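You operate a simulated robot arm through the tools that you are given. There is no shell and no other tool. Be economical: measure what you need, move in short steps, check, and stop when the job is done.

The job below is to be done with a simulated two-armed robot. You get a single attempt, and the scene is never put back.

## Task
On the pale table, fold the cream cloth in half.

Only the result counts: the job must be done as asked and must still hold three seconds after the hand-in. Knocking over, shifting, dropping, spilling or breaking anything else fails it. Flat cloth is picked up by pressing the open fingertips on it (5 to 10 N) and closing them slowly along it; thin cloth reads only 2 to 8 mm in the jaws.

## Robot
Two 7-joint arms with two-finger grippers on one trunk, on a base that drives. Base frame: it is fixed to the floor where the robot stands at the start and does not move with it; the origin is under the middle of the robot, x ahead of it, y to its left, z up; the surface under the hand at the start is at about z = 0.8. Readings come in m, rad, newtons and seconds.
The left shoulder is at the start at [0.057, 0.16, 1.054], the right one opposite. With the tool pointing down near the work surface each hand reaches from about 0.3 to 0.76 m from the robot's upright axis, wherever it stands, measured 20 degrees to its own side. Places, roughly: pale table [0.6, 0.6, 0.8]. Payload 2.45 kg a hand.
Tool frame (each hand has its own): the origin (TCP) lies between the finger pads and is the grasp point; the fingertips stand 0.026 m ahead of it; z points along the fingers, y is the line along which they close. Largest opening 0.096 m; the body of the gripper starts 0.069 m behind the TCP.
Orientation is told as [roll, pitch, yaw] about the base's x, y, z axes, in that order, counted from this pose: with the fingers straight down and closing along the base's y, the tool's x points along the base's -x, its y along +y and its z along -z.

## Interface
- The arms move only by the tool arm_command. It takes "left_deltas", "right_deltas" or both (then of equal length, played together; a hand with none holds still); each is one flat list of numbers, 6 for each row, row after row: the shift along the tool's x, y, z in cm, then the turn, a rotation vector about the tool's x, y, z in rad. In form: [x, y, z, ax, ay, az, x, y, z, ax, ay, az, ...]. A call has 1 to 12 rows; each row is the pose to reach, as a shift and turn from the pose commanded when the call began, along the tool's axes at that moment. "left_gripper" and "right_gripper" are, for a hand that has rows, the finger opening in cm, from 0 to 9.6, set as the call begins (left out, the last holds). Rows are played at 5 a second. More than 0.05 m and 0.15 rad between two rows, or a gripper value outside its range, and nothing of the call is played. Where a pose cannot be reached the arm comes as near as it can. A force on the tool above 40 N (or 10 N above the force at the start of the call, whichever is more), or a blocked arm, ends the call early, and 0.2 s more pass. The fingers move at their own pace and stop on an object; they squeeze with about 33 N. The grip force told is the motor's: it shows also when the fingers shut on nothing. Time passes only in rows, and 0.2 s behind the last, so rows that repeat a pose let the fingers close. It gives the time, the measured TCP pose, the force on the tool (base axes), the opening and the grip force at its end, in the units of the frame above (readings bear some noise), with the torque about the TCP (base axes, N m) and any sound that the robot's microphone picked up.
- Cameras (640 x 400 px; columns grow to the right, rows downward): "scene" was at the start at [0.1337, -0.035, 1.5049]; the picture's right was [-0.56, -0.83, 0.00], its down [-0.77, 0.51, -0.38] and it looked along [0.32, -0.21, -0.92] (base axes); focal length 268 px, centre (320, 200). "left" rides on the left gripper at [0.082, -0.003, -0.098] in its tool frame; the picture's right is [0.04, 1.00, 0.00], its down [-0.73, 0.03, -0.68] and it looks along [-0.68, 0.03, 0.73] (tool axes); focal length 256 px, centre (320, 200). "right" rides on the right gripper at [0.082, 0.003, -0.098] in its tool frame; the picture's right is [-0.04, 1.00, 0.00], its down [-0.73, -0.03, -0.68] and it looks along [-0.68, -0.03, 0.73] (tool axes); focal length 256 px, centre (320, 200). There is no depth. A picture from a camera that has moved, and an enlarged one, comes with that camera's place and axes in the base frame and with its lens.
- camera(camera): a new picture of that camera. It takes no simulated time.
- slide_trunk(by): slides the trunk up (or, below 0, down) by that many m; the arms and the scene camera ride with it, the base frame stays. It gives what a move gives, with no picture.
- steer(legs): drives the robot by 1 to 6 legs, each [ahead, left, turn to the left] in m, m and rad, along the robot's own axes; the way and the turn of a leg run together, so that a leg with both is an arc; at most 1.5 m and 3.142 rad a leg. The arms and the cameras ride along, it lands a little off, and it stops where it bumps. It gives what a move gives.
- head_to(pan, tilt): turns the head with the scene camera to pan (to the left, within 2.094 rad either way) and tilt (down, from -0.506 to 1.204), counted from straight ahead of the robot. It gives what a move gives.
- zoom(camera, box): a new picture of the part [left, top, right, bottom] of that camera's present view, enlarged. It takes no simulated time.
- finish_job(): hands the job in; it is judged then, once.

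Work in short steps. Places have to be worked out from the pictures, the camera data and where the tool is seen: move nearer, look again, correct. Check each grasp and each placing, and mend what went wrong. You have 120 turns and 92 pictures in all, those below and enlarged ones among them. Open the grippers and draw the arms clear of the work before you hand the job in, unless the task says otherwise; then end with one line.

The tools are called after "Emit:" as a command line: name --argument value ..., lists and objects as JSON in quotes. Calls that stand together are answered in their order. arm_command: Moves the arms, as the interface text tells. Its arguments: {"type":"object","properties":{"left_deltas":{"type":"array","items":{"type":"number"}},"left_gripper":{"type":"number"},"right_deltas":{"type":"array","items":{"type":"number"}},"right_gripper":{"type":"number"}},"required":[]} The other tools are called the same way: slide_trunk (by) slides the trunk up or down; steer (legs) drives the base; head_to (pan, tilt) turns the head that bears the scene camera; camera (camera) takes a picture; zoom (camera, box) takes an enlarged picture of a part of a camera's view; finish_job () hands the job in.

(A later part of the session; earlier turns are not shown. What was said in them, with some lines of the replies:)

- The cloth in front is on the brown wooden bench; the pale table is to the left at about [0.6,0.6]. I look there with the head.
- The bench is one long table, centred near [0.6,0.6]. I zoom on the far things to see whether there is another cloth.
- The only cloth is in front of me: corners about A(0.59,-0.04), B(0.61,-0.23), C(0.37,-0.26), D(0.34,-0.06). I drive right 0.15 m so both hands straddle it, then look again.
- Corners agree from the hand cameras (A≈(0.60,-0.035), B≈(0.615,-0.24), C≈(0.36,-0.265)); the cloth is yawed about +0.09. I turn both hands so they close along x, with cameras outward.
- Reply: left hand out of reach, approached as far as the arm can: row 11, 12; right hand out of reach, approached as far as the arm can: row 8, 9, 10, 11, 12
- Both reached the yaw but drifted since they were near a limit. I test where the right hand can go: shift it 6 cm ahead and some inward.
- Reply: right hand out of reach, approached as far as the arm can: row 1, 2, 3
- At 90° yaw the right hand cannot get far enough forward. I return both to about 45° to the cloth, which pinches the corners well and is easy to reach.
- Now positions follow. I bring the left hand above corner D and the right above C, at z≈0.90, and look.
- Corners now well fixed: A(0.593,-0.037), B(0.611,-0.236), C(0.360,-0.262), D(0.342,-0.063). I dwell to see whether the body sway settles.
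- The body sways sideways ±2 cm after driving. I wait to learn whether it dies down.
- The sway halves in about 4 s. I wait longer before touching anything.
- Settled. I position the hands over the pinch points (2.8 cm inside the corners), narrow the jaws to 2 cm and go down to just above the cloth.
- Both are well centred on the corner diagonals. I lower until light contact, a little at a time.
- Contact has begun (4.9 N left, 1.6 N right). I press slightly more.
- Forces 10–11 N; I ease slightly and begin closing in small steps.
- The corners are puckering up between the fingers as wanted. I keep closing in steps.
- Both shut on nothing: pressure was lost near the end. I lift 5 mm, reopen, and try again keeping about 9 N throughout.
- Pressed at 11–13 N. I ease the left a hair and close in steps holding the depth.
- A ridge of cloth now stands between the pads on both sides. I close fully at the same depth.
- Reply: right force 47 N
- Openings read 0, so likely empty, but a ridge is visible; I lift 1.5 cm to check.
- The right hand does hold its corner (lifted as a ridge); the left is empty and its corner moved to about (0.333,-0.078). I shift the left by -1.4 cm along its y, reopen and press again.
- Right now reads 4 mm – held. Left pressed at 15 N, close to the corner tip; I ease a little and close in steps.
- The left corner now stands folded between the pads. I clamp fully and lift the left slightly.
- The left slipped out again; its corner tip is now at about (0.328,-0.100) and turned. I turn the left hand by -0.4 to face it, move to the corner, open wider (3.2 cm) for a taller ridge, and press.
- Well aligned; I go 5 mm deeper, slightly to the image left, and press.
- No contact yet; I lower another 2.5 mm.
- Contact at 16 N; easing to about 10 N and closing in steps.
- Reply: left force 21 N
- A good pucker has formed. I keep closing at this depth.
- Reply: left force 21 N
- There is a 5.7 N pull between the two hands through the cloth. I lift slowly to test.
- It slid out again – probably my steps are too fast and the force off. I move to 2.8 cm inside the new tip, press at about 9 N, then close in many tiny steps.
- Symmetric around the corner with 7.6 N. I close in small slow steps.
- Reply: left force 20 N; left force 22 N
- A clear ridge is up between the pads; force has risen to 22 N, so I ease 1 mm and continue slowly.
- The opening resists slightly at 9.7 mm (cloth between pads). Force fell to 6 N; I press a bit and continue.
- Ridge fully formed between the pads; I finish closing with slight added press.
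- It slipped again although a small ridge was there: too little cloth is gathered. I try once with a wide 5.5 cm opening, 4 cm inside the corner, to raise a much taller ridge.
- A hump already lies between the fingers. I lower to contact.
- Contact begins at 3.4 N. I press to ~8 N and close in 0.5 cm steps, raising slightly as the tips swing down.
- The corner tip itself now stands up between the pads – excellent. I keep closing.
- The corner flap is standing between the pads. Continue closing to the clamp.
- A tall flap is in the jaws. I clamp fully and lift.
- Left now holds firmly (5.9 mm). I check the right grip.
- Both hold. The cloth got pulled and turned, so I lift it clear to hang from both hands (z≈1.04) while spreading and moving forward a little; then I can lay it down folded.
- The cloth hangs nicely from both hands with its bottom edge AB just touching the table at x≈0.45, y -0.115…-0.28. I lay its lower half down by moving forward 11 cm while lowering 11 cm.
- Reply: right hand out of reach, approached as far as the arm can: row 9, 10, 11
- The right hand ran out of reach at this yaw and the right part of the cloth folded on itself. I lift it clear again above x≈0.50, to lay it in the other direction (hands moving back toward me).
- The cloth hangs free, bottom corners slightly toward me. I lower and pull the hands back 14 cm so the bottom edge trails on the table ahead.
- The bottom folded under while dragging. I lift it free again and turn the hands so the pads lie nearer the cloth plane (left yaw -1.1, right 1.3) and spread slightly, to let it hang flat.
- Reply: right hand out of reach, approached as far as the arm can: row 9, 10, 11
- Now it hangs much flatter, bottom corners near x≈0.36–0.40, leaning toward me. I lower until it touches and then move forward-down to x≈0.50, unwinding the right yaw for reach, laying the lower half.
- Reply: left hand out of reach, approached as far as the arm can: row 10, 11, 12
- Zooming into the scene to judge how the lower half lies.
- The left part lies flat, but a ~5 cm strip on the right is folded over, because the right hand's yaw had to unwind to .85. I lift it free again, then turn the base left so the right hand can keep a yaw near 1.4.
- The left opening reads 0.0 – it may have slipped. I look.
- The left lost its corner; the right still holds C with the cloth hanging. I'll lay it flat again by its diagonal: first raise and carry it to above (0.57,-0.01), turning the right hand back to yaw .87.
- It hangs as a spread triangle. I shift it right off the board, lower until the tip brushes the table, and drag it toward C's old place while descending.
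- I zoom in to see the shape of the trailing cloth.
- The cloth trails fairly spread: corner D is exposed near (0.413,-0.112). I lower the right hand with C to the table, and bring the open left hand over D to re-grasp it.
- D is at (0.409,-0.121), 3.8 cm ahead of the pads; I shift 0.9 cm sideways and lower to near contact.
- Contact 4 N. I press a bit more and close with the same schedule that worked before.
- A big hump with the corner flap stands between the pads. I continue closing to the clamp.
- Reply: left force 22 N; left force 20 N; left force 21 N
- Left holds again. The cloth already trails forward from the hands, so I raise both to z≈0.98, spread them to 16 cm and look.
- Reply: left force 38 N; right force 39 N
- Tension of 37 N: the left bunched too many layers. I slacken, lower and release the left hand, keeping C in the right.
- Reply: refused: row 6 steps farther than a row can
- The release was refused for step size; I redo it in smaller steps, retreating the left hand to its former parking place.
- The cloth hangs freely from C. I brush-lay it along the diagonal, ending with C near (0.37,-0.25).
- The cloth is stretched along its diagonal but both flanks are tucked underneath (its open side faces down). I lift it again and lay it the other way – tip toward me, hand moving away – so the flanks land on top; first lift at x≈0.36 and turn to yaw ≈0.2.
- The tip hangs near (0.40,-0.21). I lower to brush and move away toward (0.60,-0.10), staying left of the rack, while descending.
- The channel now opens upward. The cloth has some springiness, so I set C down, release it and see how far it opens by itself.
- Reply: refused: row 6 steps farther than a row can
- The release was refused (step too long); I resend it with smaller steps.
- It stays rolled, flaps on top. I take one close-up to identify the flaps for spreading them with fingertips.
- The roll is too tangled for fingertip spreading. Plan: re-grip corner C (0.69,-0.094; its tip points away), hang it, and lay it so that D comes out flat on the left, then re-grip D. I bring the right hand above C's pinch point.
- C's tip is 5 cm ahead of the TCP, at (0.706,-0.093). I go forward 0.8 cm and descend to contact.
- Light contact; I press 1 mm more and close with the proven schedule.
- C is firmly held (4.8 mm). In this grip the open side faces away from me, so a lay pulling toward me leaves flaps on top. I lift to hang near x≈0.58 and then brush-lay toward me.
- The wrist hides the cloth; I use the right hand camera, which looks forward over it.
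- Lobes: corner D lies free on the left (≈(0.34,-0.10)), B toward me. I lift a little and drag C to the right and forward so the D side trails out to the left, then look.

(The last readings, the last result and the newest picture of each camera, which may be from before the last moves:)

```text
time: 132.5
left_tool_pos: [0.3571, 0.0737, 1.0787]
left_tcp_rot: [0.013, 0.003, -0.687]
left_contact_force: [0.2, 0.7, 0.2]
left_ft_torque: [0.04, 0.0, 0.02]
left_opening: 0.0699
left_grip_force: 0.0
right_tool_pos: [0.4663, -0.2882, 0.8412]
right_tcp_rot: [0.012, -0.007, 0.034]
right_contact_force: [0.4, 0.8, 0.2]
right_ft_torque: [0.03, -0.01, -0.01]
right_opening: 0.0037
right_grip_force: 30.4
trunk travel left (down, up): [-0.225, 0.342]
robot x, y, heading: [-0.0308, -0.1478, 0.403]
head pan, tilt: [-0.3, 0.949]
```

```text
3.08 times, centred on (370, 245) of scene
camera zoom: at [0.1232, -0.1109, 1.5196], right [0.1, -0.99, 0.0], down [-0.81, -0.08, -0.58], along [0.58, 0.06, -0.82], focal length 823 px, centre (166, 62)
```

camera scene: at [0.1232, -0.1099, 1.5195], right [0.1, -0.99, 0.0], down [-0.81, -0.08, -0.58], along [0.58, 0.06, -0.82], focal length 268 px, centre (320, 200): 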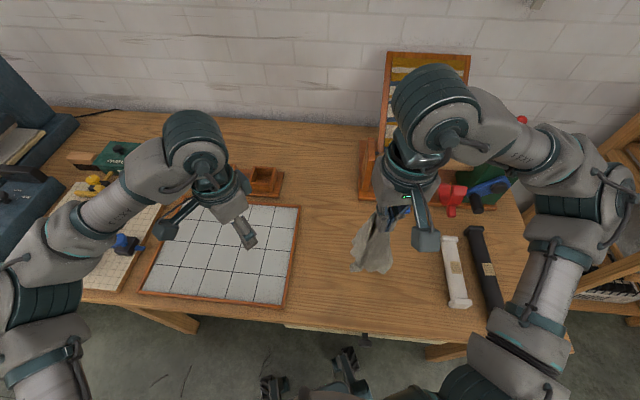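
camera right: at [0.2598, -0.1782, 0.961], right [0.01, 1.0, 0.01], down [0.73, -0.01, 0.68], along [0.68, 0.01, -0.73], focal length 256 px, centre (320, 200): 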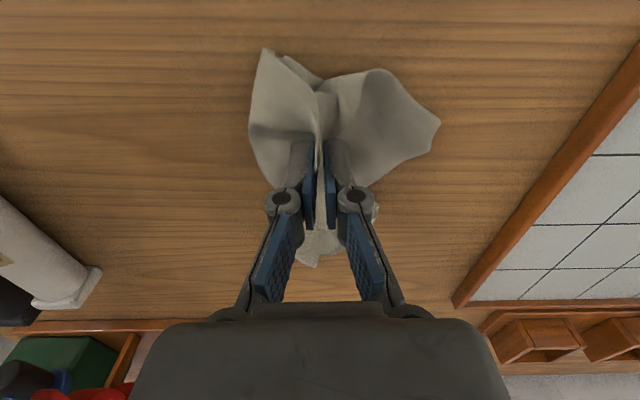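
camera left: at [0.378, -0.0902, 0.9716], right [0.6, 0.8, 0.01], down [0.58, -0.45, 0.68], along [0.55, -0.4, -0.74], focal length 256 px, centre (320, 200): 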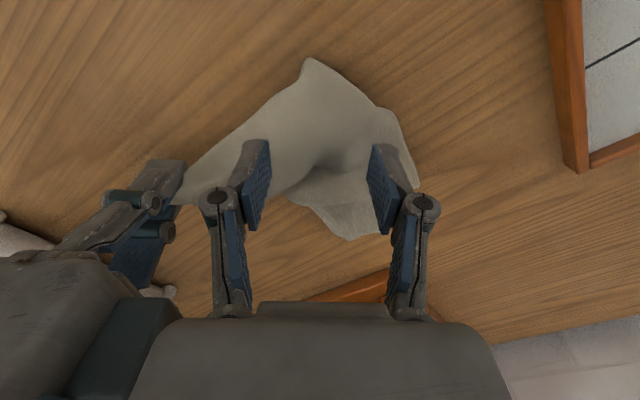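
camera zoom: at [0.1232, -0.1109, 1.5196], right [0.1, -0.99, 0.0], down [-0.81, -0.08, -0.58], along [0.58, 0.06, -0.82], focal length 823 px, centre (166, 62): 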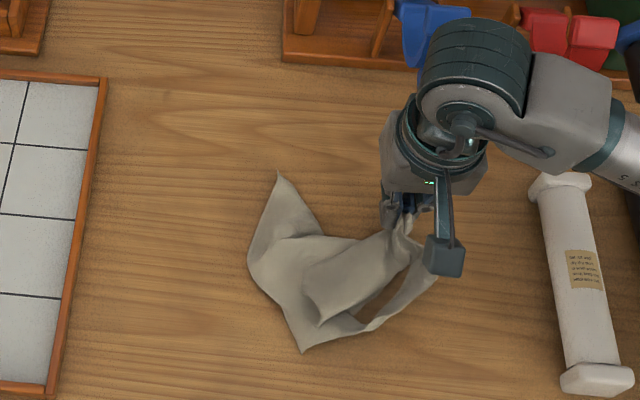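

It spread out: an adjacent corner lies at about (0.34,-0.20). I pull C another 9 cm forward so it trails to where the left hand reaches well, and bring the left hand over it to look.

Emit:
arm_command --right_deltas '[-1.5, 0, 0, 0, 0, 0, -3, 0, 0, 0, 0, 0, -4.5, 0, 0, 0, 0, 0, -6, 0, 0, 0, 0, 0, -7.5, 0, 0, 0, 0, 0, -9, 0, 0, 0, 0, 0, -9, 0, 0, 0, 0, 0, -9, 0, 0, 0, 0, 0, -9, 0, 0, 0, 0, 0, -9, 0, 0, 0, 0, 0, -9, 0, 0, 0, 0, 0]' --left_deltas '[-2.4, -1.6, 1, 0, 0, -0.055, -4.8, -3.2, 2, 0, 0, -0.11, -7.1, -4.8, 3, 0, 0, -0.165, -9.5, -6.4, 5, 0, 0, -0.22, -11.9, -8, 7, 0, 0, -0.275, -14.3, -9.5, 9, 0, 0, -0.33, -16.7, -11.1, 11, 0, 0, -0.385, -19, -12.7, 13, 0, 0, -0.44, -21.4, -14.3, 15, 0, 0, -0.5, -23.8, -15.9, 17, 0, 0, -0.55, -23.8, -15.9, 18, 0, 0, -0.55]' --left_gripper 5

Emit:
camera --camera "left"

```text
time: 133.0
left_tool_pos: [0.3669, 0.0285, 1.0656]
left_tcp_rot: [0.017, -0.001, -0.602]
left_contact_force: [0.0, -0.4, -0.6]
left_ft_torque: [0.01, 0.0, -0.01]
left_opening: 0.05
left_grip_force: 0.1
right_tool_pos: [0.4831, -0.2893, 0.8426]
right_tcp_rot: [0.013, -0.003, 0.038]
right_contact_force: [-0.3, 1.3, 0.3]
right_ft_torque: [0.0, -0.01, -0.01]
right_opening: 0.0009
right_grip_force: 28.6
trunk travel left (down, up): [-0.225, 0.342]
robot x, y, heading: [-0.0256, -0.1489, 0.402]
head pan, tilt: [-0.3, 0.949]
stopped in row 2 (right hand): the force on the tool passed its limit at 47 N (the readings are from after the stop); the commanded pose is now the measured one
```

```text
8 pictures are left
camera left: at [0.2968, 0.0697, 1.164], right [0.53, 0.85, 0.02], down [0.61, -0.4, 0.68], along [0.58, -0.35, -0.73], focal length 256 px, centre (320, 200)
```

left: 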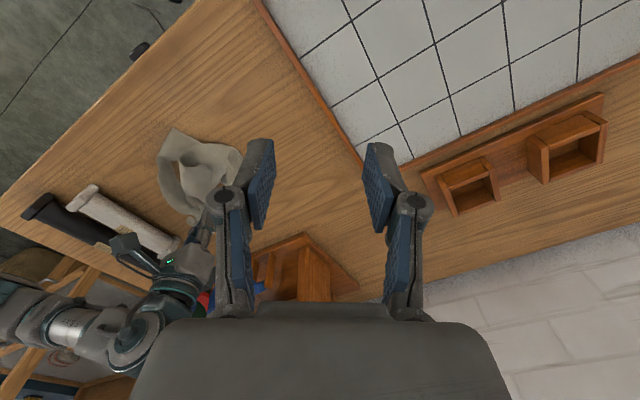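

The right hand met a 47 N spike after 2 cm. I check the scene for what happened.

Emit:
zoom --camera "scene" --box '[280, 160, 480, 310]'

```text
2.67 times, centred on (380, 235) of scene
camera zoom: at [0.1221, -0.1133, 1.5198], right [0.1, -0.99, 0.0], down [-0.81, -0.08, -0.58], along [0.58, 0.06, -0.82], focal length 713 px, centre (160, 107)
```

zoom: 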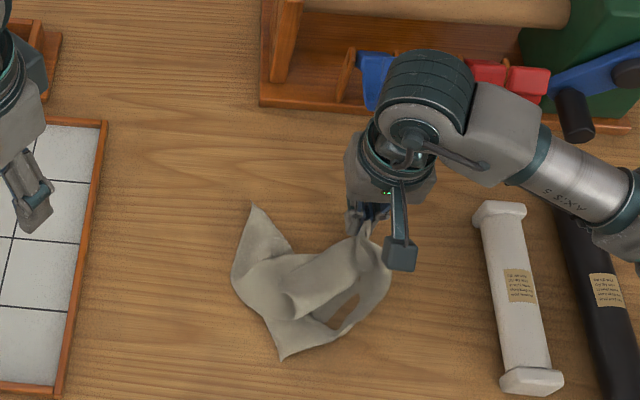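

Nothing else moved. The free corner P adjacent to C lies at (0.340,-0.209), single layer. I bring the left hand over a pinch point 3 cm inside it.

Emit:
arm_command --left_deltas '[-1.7, -2.4, 1, 0, 0, -0.06, -3.4, -4.8, 2.5, 0, 0, -0.12, -5, -7.3, 4, 0, 0, -0.18, -6.7, -9.7, 6, 0, 0, -0.25, -8.4, -12.1, 8.5, 0, 0, -0.31, -10, -14.5, 11, 0, 0, -0.37, -11.7, -16.9, 13.5, 0, 0, -0.43, -13.4, -19.3, 16.5, 0, 0, -0.5, -13.4, -19.3, 17.5, 0, 0, -0.5, -13.4, -19.3, 17.5, 0, 0, -0.5]' --left_gripper 4

Emit:
camera --camera "left"

```text
time: 135.2
left_tool_pos: [0.3705, -0.2041, 0.8863]
left_tcp_rot: [0.014, -0.006, -0.102]
left_contact_force: [0.6, -0.4, -0.1]
left_ft_torque: [0.02, 0.02, -0.02]
left_opening: 0.0401
left_grip_force: 0.1
right_tool_pos: [0.4841, -0.2859, 0.8407]
right_tcp_rot: [0.012, -0.003, 0.04]
right_contact_force: [-0.2, 0.7, 1.0]
right_ft_torque: [0.01, -0.04, -0.02]
right_opening: 0.0009
right_grip_force: 31.0
trunk travel left (down, up): [-0.225, 0.342]
robot x, y, heading: [-0.0294, -0.1466, 0.404]
head pan, tilt: [-0.3, 0.949]
```

```text
6 pictures are left
camera left: at [0.2869, -0.1997, 0.9841], right [0.06, 1.0, 0.01], down [0.73, -0.05, 0.68], along [0.68, -0.03, -0.73], focal length 256 px, centre (320, 200)
```

left: 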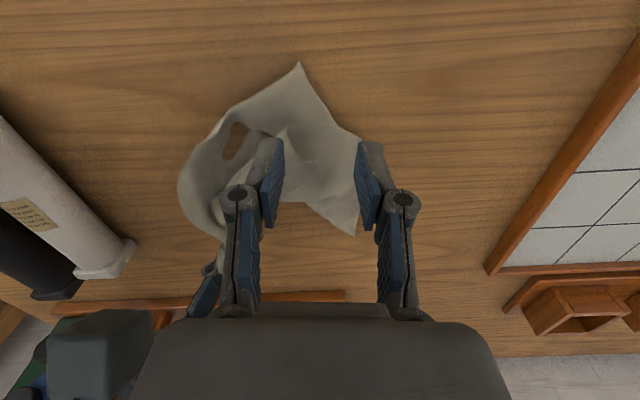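

Reached. P is at (0.334,-0.215); I shift 1 cm toward the right and lower to contact.

Emit:
arm_command --left_deltas '[0.4, -1, 2, 0, 0, 0, 0.4, -1, 4, 0, 0, 0, 0.4, -1, 5.5, 0, 0, 0, 0.4, -1, 5.9, 0, 0, 0, 0.4, -1, 5.9, 0, 0, 0]' --left_gripper 4.6

Emit:
arm_command --left_deltas '[0, 0, 0.15, 0, 0, 0, 0, 0, 0.15, 0, 0, 0]'

```text
time: 136.4
left_tool_pos: [0.3645, -0.2115, 0.8278]
left_tcp_rot: [0.015, -0.008, -0.103]
left_contact_force: [0.2, 0.2, 0.5]
left_ft_torque: [-0.03, 0.0, 0.0]
left_opening: 0.046
left_grip_force: 0.1
right_tool_pos: [0.4846, -0.2875, 0.8418]
right_tcp_rot: [0.012, -0.003, 0.037]
right_contact_force: [0.1, -0.2, -1.0]
right_ft_torque: [0.02, -0.01, -0.02]
right_opening: 0.0038
right_grip_force: 34.0
trunk travel left (down, up): [-0.225, 0.342]
robot x, y, heading: [-0.0271, -0.1474, 0.405]
head pan, tilt: [-0.3, 0.949]
```

```text
time: 137.0
left_tool_pos: [0.3645, -0.2127, 0.8266]
left_tcp_rot: [0.013, -0.007, -0.104]
left_contact_force: [0.6, 0.1, 8.8]
left_ft_torque: [-0.21, 0.01, 0.01]
left_opening: 0.0446
left_grip_force: 0.1
right_tool_pos: [0.4833, -0.2886, 0.8418]
right_tcp_rot: [0.014, -0.005, 0.038]
right_contact_force: [0.2, 0.0, -3.7]
right_ft_torque: [0.01, 0.04, 0.01]
right_opening: 0.0018
right_grip_force: 27.2
trunk travel left (down, up): [-0.225, 0.342]
robot x, y, heading: [-0.0242, -0.1498, 0.409]
head pan, tilt: [-0.3, 0.949]
```

8.8 N contact; I close with the proven schedule and then lift a little.

Emit:
arm_command --left_deltas '[0, 0, -0.02, 0, 0, 0]' --left_gripper 4.1

Emit:
arm_command --left_deltas '[0, 0, -0.04, 0, 0, 0]' --left_gripper 3.6

Emit:
arm_command --left_deltas '[0, 0, -0.05, 0, 0, 0]' --left_gripper 3.1

Emit:
arm_command --left_deltas '[0, 0, -0.05, 0, 0, 0]' --left_gripper 2.6

Emit:
arm_command --left_deltas '[0, 0, -0.04, 0, 0, 0]' --left_gripper 2

Emit:
arm_command --left_deltas '[0, 0, -0.03, 0, 0, 0]' --left_gripper 1.5

Emit:
arm_command --left_deltas '[0, 0, 0.02, 0, 0, 0]' --left_gripper 1

Emit:
arm_command --left_deltas '[0, 0, 0.04, 0, 0, 0]' --left_gripper 0.6

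Emit:
arm_command --left_deltas '[0, 0, 0.04, 0, 0, 0, 0, 0, 0.04, 0, 0, 0]' --left_gripper 0.2

Emit:
arm_command --left_deltas '[0, 0, 0, 0, 0, 0, 0, 0, 0, 0, 0, 0]' --left_gripper 0

Emit:
arm_command --left_deltas '[0, 0, -0.5, 0, 0, 0, 0, 0, -1.2, 0, 0, 0, 0, 0, -2, 0, 0, 0, 0, 0, -2, 0, 0, 0]'

```text
time: 137.4
left_tool_pos: [0.3659, -0.212, 0.8262]
left_tcp_rot: [0.013, -0.007, -0.104]
left_contact_force: [-0.7, 0.5, 11.9]
left_ft_torque: [-0.31, 0.08, 0.0]
left_opening: 0.0405
left_grip_force: 0.1
right_tool_pos: [0.4829, -0.2874, 0.8414]
right_tcp_rot: [0.012, -0.004, 0.038]
right_contact_force: [0.5, -0.7, -0.1]
right_ft_torque: [-0.01, -0.02, 0.0]
right_opening: 0.0025
right_grip_force: 29.5
trunk travel left (down, up): [-0.225, 0.342]
robot x, y, heading: [-0.0313, -0.1541, 0.403]
head pan, tilt: [-0.3, 0.949]
```

```text
time: 137.8
left_tool_pos: [0.3648, -0.2112, 0.8265]
left_tcp_rot: [0.015, -0.004, -0.103]
left_contact_force: [-1.1, 1.2, 4.9]
left_ft_torque: [-0.09, 0.03, -0.02]
left_opening: 0.0376
left_grip_force: 0.0
right_tool_pos: [0.4841, -0.2874, 0.8426]
right_tcp_rot: [0.011, -0.003, 0.04]
right_contact_force: [-0.1, -0.8, -0.6]
right_ft_torque: [-0.02, -0.01, -0.01]
right_opening: 0.0028
right_grip_force: 34.9
trunk travel left (down, up): [-0.225, 0.342]
robot x, y, heading: [-0.0316, -0.1509, 0.403]
head pan, tilt: [-0.3, 0.949]
```

```text
time: 138.2
left_tool_pos: [0.3653, -0.2111, 0.8267]
left_tcp_rot: [0.014, -0.006, -0.102]
left_contact_force: [0.9, -0.6, 2.0]
left_ft_torque: [-0.02, 0.03, 0.01]
left_opening: 0.031
left_grip_force: 0.0
right_tool_pos: [0.484, -0.2891, 0.842]
right_tcp_rot: [0.012, -0.002, 0.038]
right_contact_force: [-0.3, 0.4, 1.9]
right_ft_torque: [-0.02, -0.01, -0.01]
right_opening: 0.001
right_grip_force: 30.5
trunk travel left (down, up): [-0.225, 0.342]
robot x, y, heading: [-0.0311, -0.1519, 0.403]
head pan, tilt: [-0.3, 0.949]
```

```text
time: 138.6
left_tool_pos: [0.3654, -0.2121, 0.8273]
left_tcp_rot: [0.013, -0.006, -0.102]
left_contact_force: [0.3, 0.5, 2.1]
left_ft_torque: [-0.04, 0.03, 0.0]
left_opening: 0.0258
left_grip_force: 0.0
right_tool_pos: [0.4823, -0.2874, 0.842]
right_tcp_rot: [0.01, -0.004, 0.039]
right_contact_force: [-0.1, 0.2, 0.5]
right_ft_torque: [0.0, -0.03, 0.0]
right_opening: 0.0027
right_grip_force: 29.5
trunk travel left (down, up): [-0.225, 0.342]
robot x, y, heading: [-0.0291, -0.1533, 0.406]
head pan, tilt: [-0.3, 0.949]
```

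```text
time: 139.0
left_tool_pos: [0.3653, -0.2118, 0.8275]
left_tcp_rot: [0.013, -0.007, -0.102]
left_contact_force: [0.5, -0.2, 1.9]
left_ft_torque: [-0.02, 0.01, -0.02]
left_opening: 0.0194
left_grip_force: 0.1
right_tool_pos: [0.4845, -0.2881, 0.8403]
right_tcp_rot: [0.01, -0.004, 0.038]
right_contact_force: [1.7, 0.1, -4.5]
right_ft_torque: [-0.02, 0.04, 0.03]
right_opening: 0.0028
right_grip_force: 27.7
trunk travel left (down, up): [-0.225, 0.342]
robot x, y, heading: [-0.0299, -0.1486, 0.405]
head pan, tilt: [-0.3, 0.949]
```

```text
time: 139.4
left_tool_pos: [0.3659, -0.2116, 0.8295]
left_tcp_rot: [0.013, -0.006, -0.104]
left_contact_force: [0.5, 1.1, 0.2]
left_ft_torque: [0.01, 0.03, 0.02]
left_opening: 0.0151
left_grip_force: 0.2
right_tool_pos: [0.4841, -0.288, 0.8435]
right_tcp_rot: [0.013, -0.003, 0.037]
right_contact_force: [0.1, 0.9, -0.3]
right_ft_torque: [-0.06, 0.02, 0.01]
right_opening: 0.0042
right_grip_force: 37.2
trunk travel left (down, up): [-0.225, 0.342]
robot x, y, heading: [-0.0308, -0.1458, 0.398]
head pan, tilt: [-0.3, 0.949]
```

```text
time: 139.8
left_tool_pos: [0.3661, -0.2108, 0.8285]
left_tcp_rot: [0.013, -0.008, -0.102]
left_contact_force: [-0.2, 0.7, 1.0]
left_ft_torque: [0.02, -0.02, 0.0]
left_opening: 0.0102
left_grip_force: 0.1
right_tool_pos: [0.4835, -0.288, 0.8425]
right_tcp_rot: [0.013, -0.005, 0.04]
right_contact_force: [0.0, 0.6, 1.2]
right_ft_torque: [0.02, -0.01, -0.01]
right_opening: 0.001
right_grip_force: 28.6
trunk travel left (down, up): [-0.225, 0.342]
robot x, y, heading: [-0.03, -0.15, 0.402]
head pan, tilt: [-0.3, 0.949]
```

```text
time: 140.2
left_tool_pos: [0.3666, -0.2117, 0.8265]
left_tcp_rot: [0.016, -0.008, -0.103]
left_contact_force: [0.4, 0.1, -0.1]
left_ft_torque: [0.0, 0.0, 0.0]
left_opening: 0.0059
left_grip_force: 0.0
right_tool_pos: [0.4832, -0.2883, 0.8407]
right_tcp_rot: [0.011, -0.003, 0.039]
right_contact_force: [0.5, 1.0, -4.0]
right_ft_torque: [-0.03, 0.01, 0.02]
right_opening: 0.0026
right_grip_force: 27.7
trunk travel left (down, up): [-0.225, 0.342]
robot x, y, heading: [-0.0308, -0.1524, 0.405]
head pan, tilt: [-0.3, 0.949]
```

```text
time: 140.8
left_tool_pos: [0.3663, -0.2118, 0.8273]
left_tcp_rot: [0.013, -0.008, -0.102]
left_contact_force: [-0.3, 0.2, 0.6]
left_ft_torque: [-0.04, -0.01, 0.0]
left_opening: 0.0027
left_grip_force: 0.3
right_tool_pos: [0.4832, -0.2878, 0.8423]
right_tcp_rot: [0.012, -0.004, 0.037]
right_contact_force: [0.3, -0.9, -0.7]
right_ft_torque: [0.06, -0.04, -0.02]
right_opening: 0.0008
right_grip_force: 27.4
trunk travel left (down, up): [-0.225, 0.342]
robot x, y, heading: [-0.0296, -0.148, 0.402]
head pan, tilt: [-0.3, 0.949]
```

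```text
time: 141.4
left_tool_pos: [0.3657, -0.2111, 0.8278]
left_tcp_rot: [0.012, -0.009, -0.104]
left_contact_force: [0.9, -0.5, 2.1]
left_ft_torque: [0.04, 0.06, 0.01]
left_opening: 0.0044
left_grip_force: 39.6
right_tool_pos: [0.4845, -0.2876, 0.8427]
right_tcp_rot: [0.012, -0.004, 0.039]
right_contact_force: [0.3, -0.1, -1.3]
right_ft_torque: [-0.02, 0.02, 0.02]
right_opening: 0.0031
right_grip_force: 32.5
trunk travel left (down, up): [-0.225, 0.342]
robot x, y, heading: [-0.0293, -0.1519, 0.395]
head pan, tilt: [-0.3, 0.949]
```

```text
time: 142.4
left_tool_pos: [0.3654, -0.2106, 0.846]
left_tcp_rot: [0.014, -0.007, -0.103]
left_contact_force: [0.1, -0.7, 1.2]
left_ft_torque: [0.05, -0.01, -0.01]
left_opening: 0.0046
left_grip_force: 28.7
right_tool_pos: [0.4836, -0.2878, 0.842]
right_tcp_rot: [0.013, -0.003, 0.038]
right_contact_force: [-0.8, 0.0, 4.5]
right_ft_torque: [-0.02, -0.01, -0.04]
right_opening: 0.0036
right_grip_force: 30.3
trunk travel left (down, up): [-0.225, 0.342]
robot x, y, heading: [-0.0305, -0.1531, 0.402]
head pan, tilt: [-0.3, 0.949]
```

Left holds P (4.6 mm), right holds C. I lift both to hang at z≈1.07, 12.5 cm apart, turning both hands toward the cloth plane.

Emit:
arm_command --left_deltas '[0, 0, -2.2, 0, 0, 0, 0, 0, -4.4, 0, 0, 0.05, -0.8, 1.1, -6.6, 0, 0, 0.12, -1.6, 2.3, -8.8, 0, 0, 0.19, -2.5, 3.4, -11, 0, 0, 0.26, -3.3, 4.6, -13.2, 0, 0, 0.33, -4.1, 5.7, -15.4, 0, 0, 0.4, -5, 6.9, -17.6, 0, 0, 0.47, -5.8, 8, -19.8, 0, 0, 0.54, -6.6, 9.2, -21.5, 0, 0, 0.6, -7.5, 10.3, -22.5, 0, 0, 0.6, -7.5, 10.3, -22.5, 0, 0, 0.6]' --right_deltas '[0, 0, -2.2, 0, 0, 0, 0, 0, -4.4, 0, 0, 0.05, 0.3, 0.5, -6.6, 0, 0, 0.12, 0.7, 1, -8.8, 0, 0, 0.19, 1.1, 1.5, -11, 0, 0, 0.26, 1.4, 2, -13.2, 0, 0, 0.33, 1.8, 2.5, -15.4, 0, 0, 0.4, 2.1, 3, -17.6, 0, 0, 0.47, 2.5, 3.5, -19.8, 0, 0, 0.54, 2.9, 4, -21.5, 0, 0, 0.6, 3.2, 4.6, -22.8, 0, 0, 0.64, 3.2, 4.6, -22.8, 0, 0, 0.64]'

Emit:
zoom --camera "scene" --box '[230, 120, 430, 290]'

```text
time: 145.0
left_tool_pos: [0.4495, -0.1202, 1.0739]
left_tcp_rot: [0.016, 0.001, -0.702]
left_contact_force: [-0.6, 0.9, 0.5]
left_ft_torque: [0.07, -0.11, 0.01]
left_opening: 0.0001
left_grip_force: 26.4
right_tool_pos: [0.4481, -0.2446, 1.0717]
right_tcp_rot: [0.013, 0.003, -0.603]
right_contact_force: [-0.4, 1.4, -1.0]
right_ft_torque: [0.03, -0.03, -0.02]
right_opening: 0.0051
right_grip_force: 32.6
trunk travel left (down, up): [-0.225, 0.342]
robot x, y, heading: [-0.0282, -0.1508, 0.404]
head pan, tilt: [-0.3, 0.949]
```

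```text
2.35 times, centred on (330, 205) of scene
camera zoom: at [0.1241, -0.1122, 1.5195], right [0.1, -0.99, 0.0], down [-0.81, -0.08, -0.58], along [0.57, 0.06, -0.82], focal length 629 px, centre (296, 188)
```

zoom: 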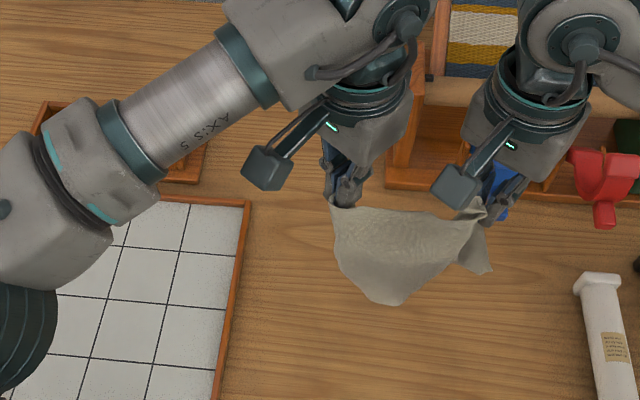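

Excellent: the cloth hangs from two adjacent corners, fairly flat. I move slightly ahead, lower until the bottom edge brushes, then pull back and lower so the far half lies down flat.

Emit:
arm_command --left_deltas '[-1.07, 1.83, 1, 0, 0, 0, -2.6, 3.1, 2.5, 0, 0, 0, -2.6, 3.1, 4, 0, 0, 0, -1.07, 1.83, 4.3, 0, 0, 0, 0.45, 0.53, 4.6, 0, 0, 0, 1.98, -0.76, 5, 0, 0, 0, 3.5, -2.05, 5.8, 0, 0, 0, 5.03, -3.35, 7, 0, 0, 0, 6.55, -4.64, 9, 0, 0, 0, 6.94, -4.96, 11, 0, 0, 0, 7.32, -5.28, 13, 0, 0, 0, 7.32, -5.28, 14.5, 0, 0, 0]' --right_deltas '[-1.93, 0.72, 1, 0, 0, 0, -3.58, 1.86, 2.5, 0, 0, 0, -3.58, 1.86, 4, 0, 0, 0, -1.93, 0.72, 4.3, 0, 0, 0, -0.28, -0.41, 4.6, 0, 0, 0, 1.37, -1.54, 5, 0, 0, 0, 3, -2.68, 5.8, 0, 0, 0, 4.66, -3.81, 7, 0, 0, 0, 6.31, -4.95, 9, 0, 0, 0, 6.72, -5.23, 11, 0, 0, 0, 7.14, -5.51, 13, 0, 0, 0, 7.14, -5.51, 14.5, 0, 0, 0]'

Emit:
zoom --camera "scene" --box '[250, 150, 430, 300]'

```text
time: 147.6
left_tool_pos: [0.36, -0.1112, 0.9285]
left_tcp_rot: [0.017, 0.0, -0.703]
left_contact_force: [0.1, 0.5, -0.3]
left_ft_torque: [-0.03, 0.01, -0.02]
left_opening: 0.0021
left_grip_force: 29.4
left hand out of reach, approached as far as the arm can: row 2
right_tool_pos: [0.3604, -0.2492, 0.924]
right_tcp_rot: [0.013, 0.003, -0.601]
right_contact_force: [-0.5, -0.7, -0.4]
right_ft_torque: [-0.04, -0.01, -0.02]
right_opening: 0.0008
right_grip_force: 29.1
trunk travel left (down, up): [-0.225, 0.342]
robot x, y, heading: [-0.0317, -0.1461, 0.399]
head pan, tilt: [-0.3, 0.949]
```

```text
2.67 times, centred on (340, 225) of scene
camera zoom: at [0.124, -0.1122, 1.5195], right [0.1, -0.99, 0.0], down [-0.81, -0.08, -0.58], along [0.57, 0.06, -0.82], focal length 713 px, centre (267, 133)
```

zoom: 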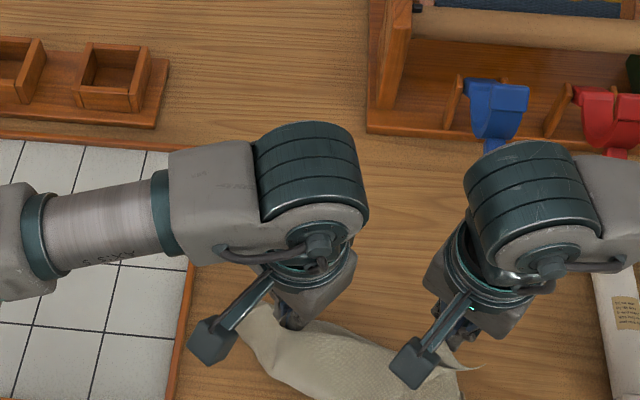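

The belly of the cloth bulges toward me (x≈0.31) with the bottom edge apparently under the hands – the folded shape. I check with the left hand camera.

Emit:
camera --camera "left"

```text
3 pictures are left
camera left: at [0.2946, -0.0631, 1.0263], right [0.62, 0.79, 0.02], down [0.57, -0.46, 0.68], along [0.54, -0.41, -0.73], focal length 256 px, centre (320, 200)
```

left: 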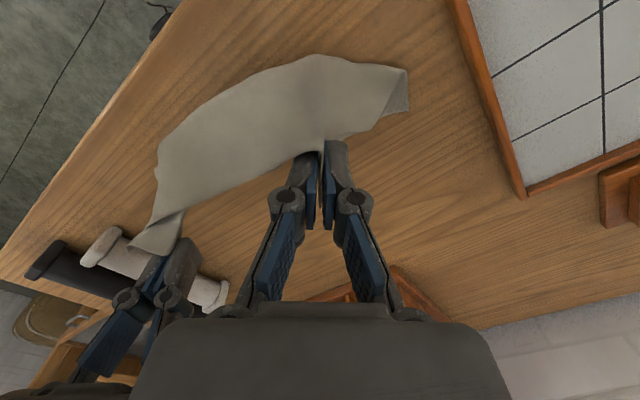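

The lower half lies under with its edge at x≈0.42 (A≈(0.423,-0.057)) and the fold near x≈0.31: right shape. I carry the held corners forward 4 cm and down onto that edge.

Emit:
arm_command --left_deltas '[-0.7, 1.5, 1.5, 0, 0, 0, -1.25, 2.85, 3.5, 0, 0, 0, -1.6, 3.7, 5.5, 0, 0, 0, -1.9, 4.4, 7.5, 0, 0, 0, -1.9, 4.4, 9, 0, 0, 0, -1.9, 4.4, 9.4, 0, 0, 0, -1.9, 4.4, 9.4, 0, 0, 0]' --right_deltas '[-0.75, 1.25, 1.4, 0, 0, 0, -1.4, 2.3, 3.3, 0, 0, 0, -1.85, 3, 5.2, 0, 0, 0, -2.2, 3.6, 7, 0, 0, 0, -2.2, 3.6, 8.4, 0, 0, 0, -2.2, 3.6, 8.8, 0, 0, 0, -2.2, 3.6, 8.8, 0, 0, 0]'

Emit:
arm_command --left_deltas '[0, 0, 0, 0, 0, 0, 0, 0, 0, 0, 0, 0, 0, 0, -1, 0, 0, 0, 0, 0, -3, 0, 0, 0, 0, 0, -6, 0, 0, 0, 0, 0, -10, 0, 0, 0, 1, 1, -14, 0, 0, 0, 3, 3, -17, 0, 0, 0, 5.5, 5.5, -19, 0, 0, 0, 8, 8, -21, 0, 0, 0, 10.5, 10.5, -22, 0, 0, 0, 13, 13, -22, 0, 0, 0]' --right_deltas '[0, 0, 0, 0, 0, 0, 0, 0, 0, 0, 0, 0, 0, 0, -1, 0, 0, 0, 0, 0, -3, 0, 0, 0, 0, 0, -6, 0, 0, 0, 0, 0, -10, 0, 0, 0, 0, -1, -14, 0, 0, 0, 0, -3, -17, 0, 0, 0, 0, -5.5, -19, 0, 0, 0, 0, -8, -21, 0, 0, 0, 0, -10.5, -22, 0, 0, 0, 0, -12, -22, 0, 0, 0]' --left_gripper 3 --right_gripper 3

Emit:
zoom --camera "scene" --box '[250, 190, 430, 310]'

```text
time: 149.2
left_tool_pos: [0.4036, -0.0881, 0.8354]
left_tcp_rot: [0.016, 0.002, -0.701]
left_contact_force: [2.4, 2.2, 2.8]
left_ft_torque: [0.47, -0.27, -0.01]
left_opening: 0.0028
left_grip_force: 29.1
right_tool_pos: [0.3974, -0.2318, 0.8386]
right_tcp_rot: [0.012, 0.004, -0.602]
right_contact_force: [-0.1, 0.5, 1.3]
right_ft_torque: [0.01, -0.01, 0.01]
right_opening: 0.0002
right_grip_force: 30.0
trunk travel left (down, up): [-0.225, 0.342]
robot x, y, heading: [-0.029, -0.1488, 0.404]
head pan, tilt: [-0.3, 0.949]
```

```text
time: 151.8
left_tool_pos: [0.385, 0.0933, 1.0576]
left_tcp_rot: [0.014, 0.0, -0.704]
left_contact_force: [0.3, -0.3, -0.2]
left_ft_torque: [-0.02, 0.0, 0.0]
left_opening: 0.0298
left_grip_force: 0.0
right_tool_pos: [0.3294, -0.331, 1.0564]
right_tcp_rot: [0.01, 0.005, -0.601]
right_contact_force: [0.8, -0.5, 0.1]
right_ft_torque: [0.01, 0.01, 0.01]
right_opening: 0.03
right_grip_force: 0.1
trunk travel left (down, up): [-0.225, 0.342]
robot x, y, heading: [-0.0299, -0.1529, 0.4]
head pan, tilt: [-0.3, 0.949]
```

```text
3.33 times, centred on (340, 250) of scene
camera zoom: at [0.1218, -0.1098, 1.5196], right [0.1, -0.99, 0.0], down [-0.81, -0.08, -0.58], along [0.58, 0.06, -0.82], focal length 892 px, centre (253, 33)
```

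zoom: 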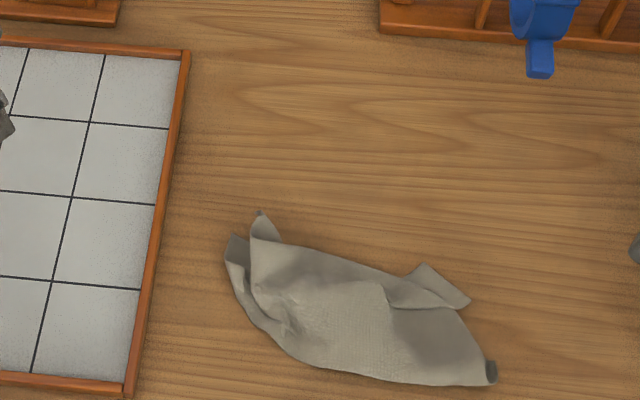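

The cloth is now folded over with the fold toward me and the open edges away. I take one close-up to judge the right end.

Emit:
zoom --camera "scene" --box '[306, 244, 400, 306]'

```text
6.45 times, centred on (353, 275) of scene
camera zoom: at [0.1218, -0.1098, 1.5196], right [0.1, -0.99, 0.0], down [-0.81, -0.08, -0.58], along [0.58, 0.06, -0.82], focal length 1726 px, centre (107, -284)
```

zoom: 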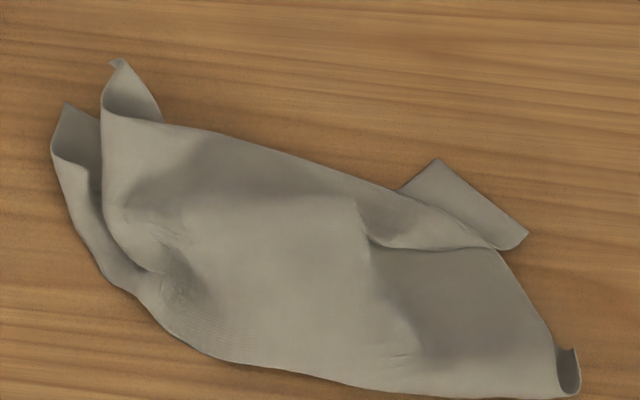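

The lower and upper corners nearly coincide: about 3 cm apart on the left and 2 cm on the right. The grippers are open and both arms are clear of the cloth. Nothing else looks disturbed in the pictures, so I hand it in.

Emit:
finish_job

```text
The job is handed in.
```

I folded the cream cloth roughly in half and handed it in, but the fold is not neat: the corners miss each other by about 2–3 cm, and it still has some wrinkles and curled edges that I left unpressed.
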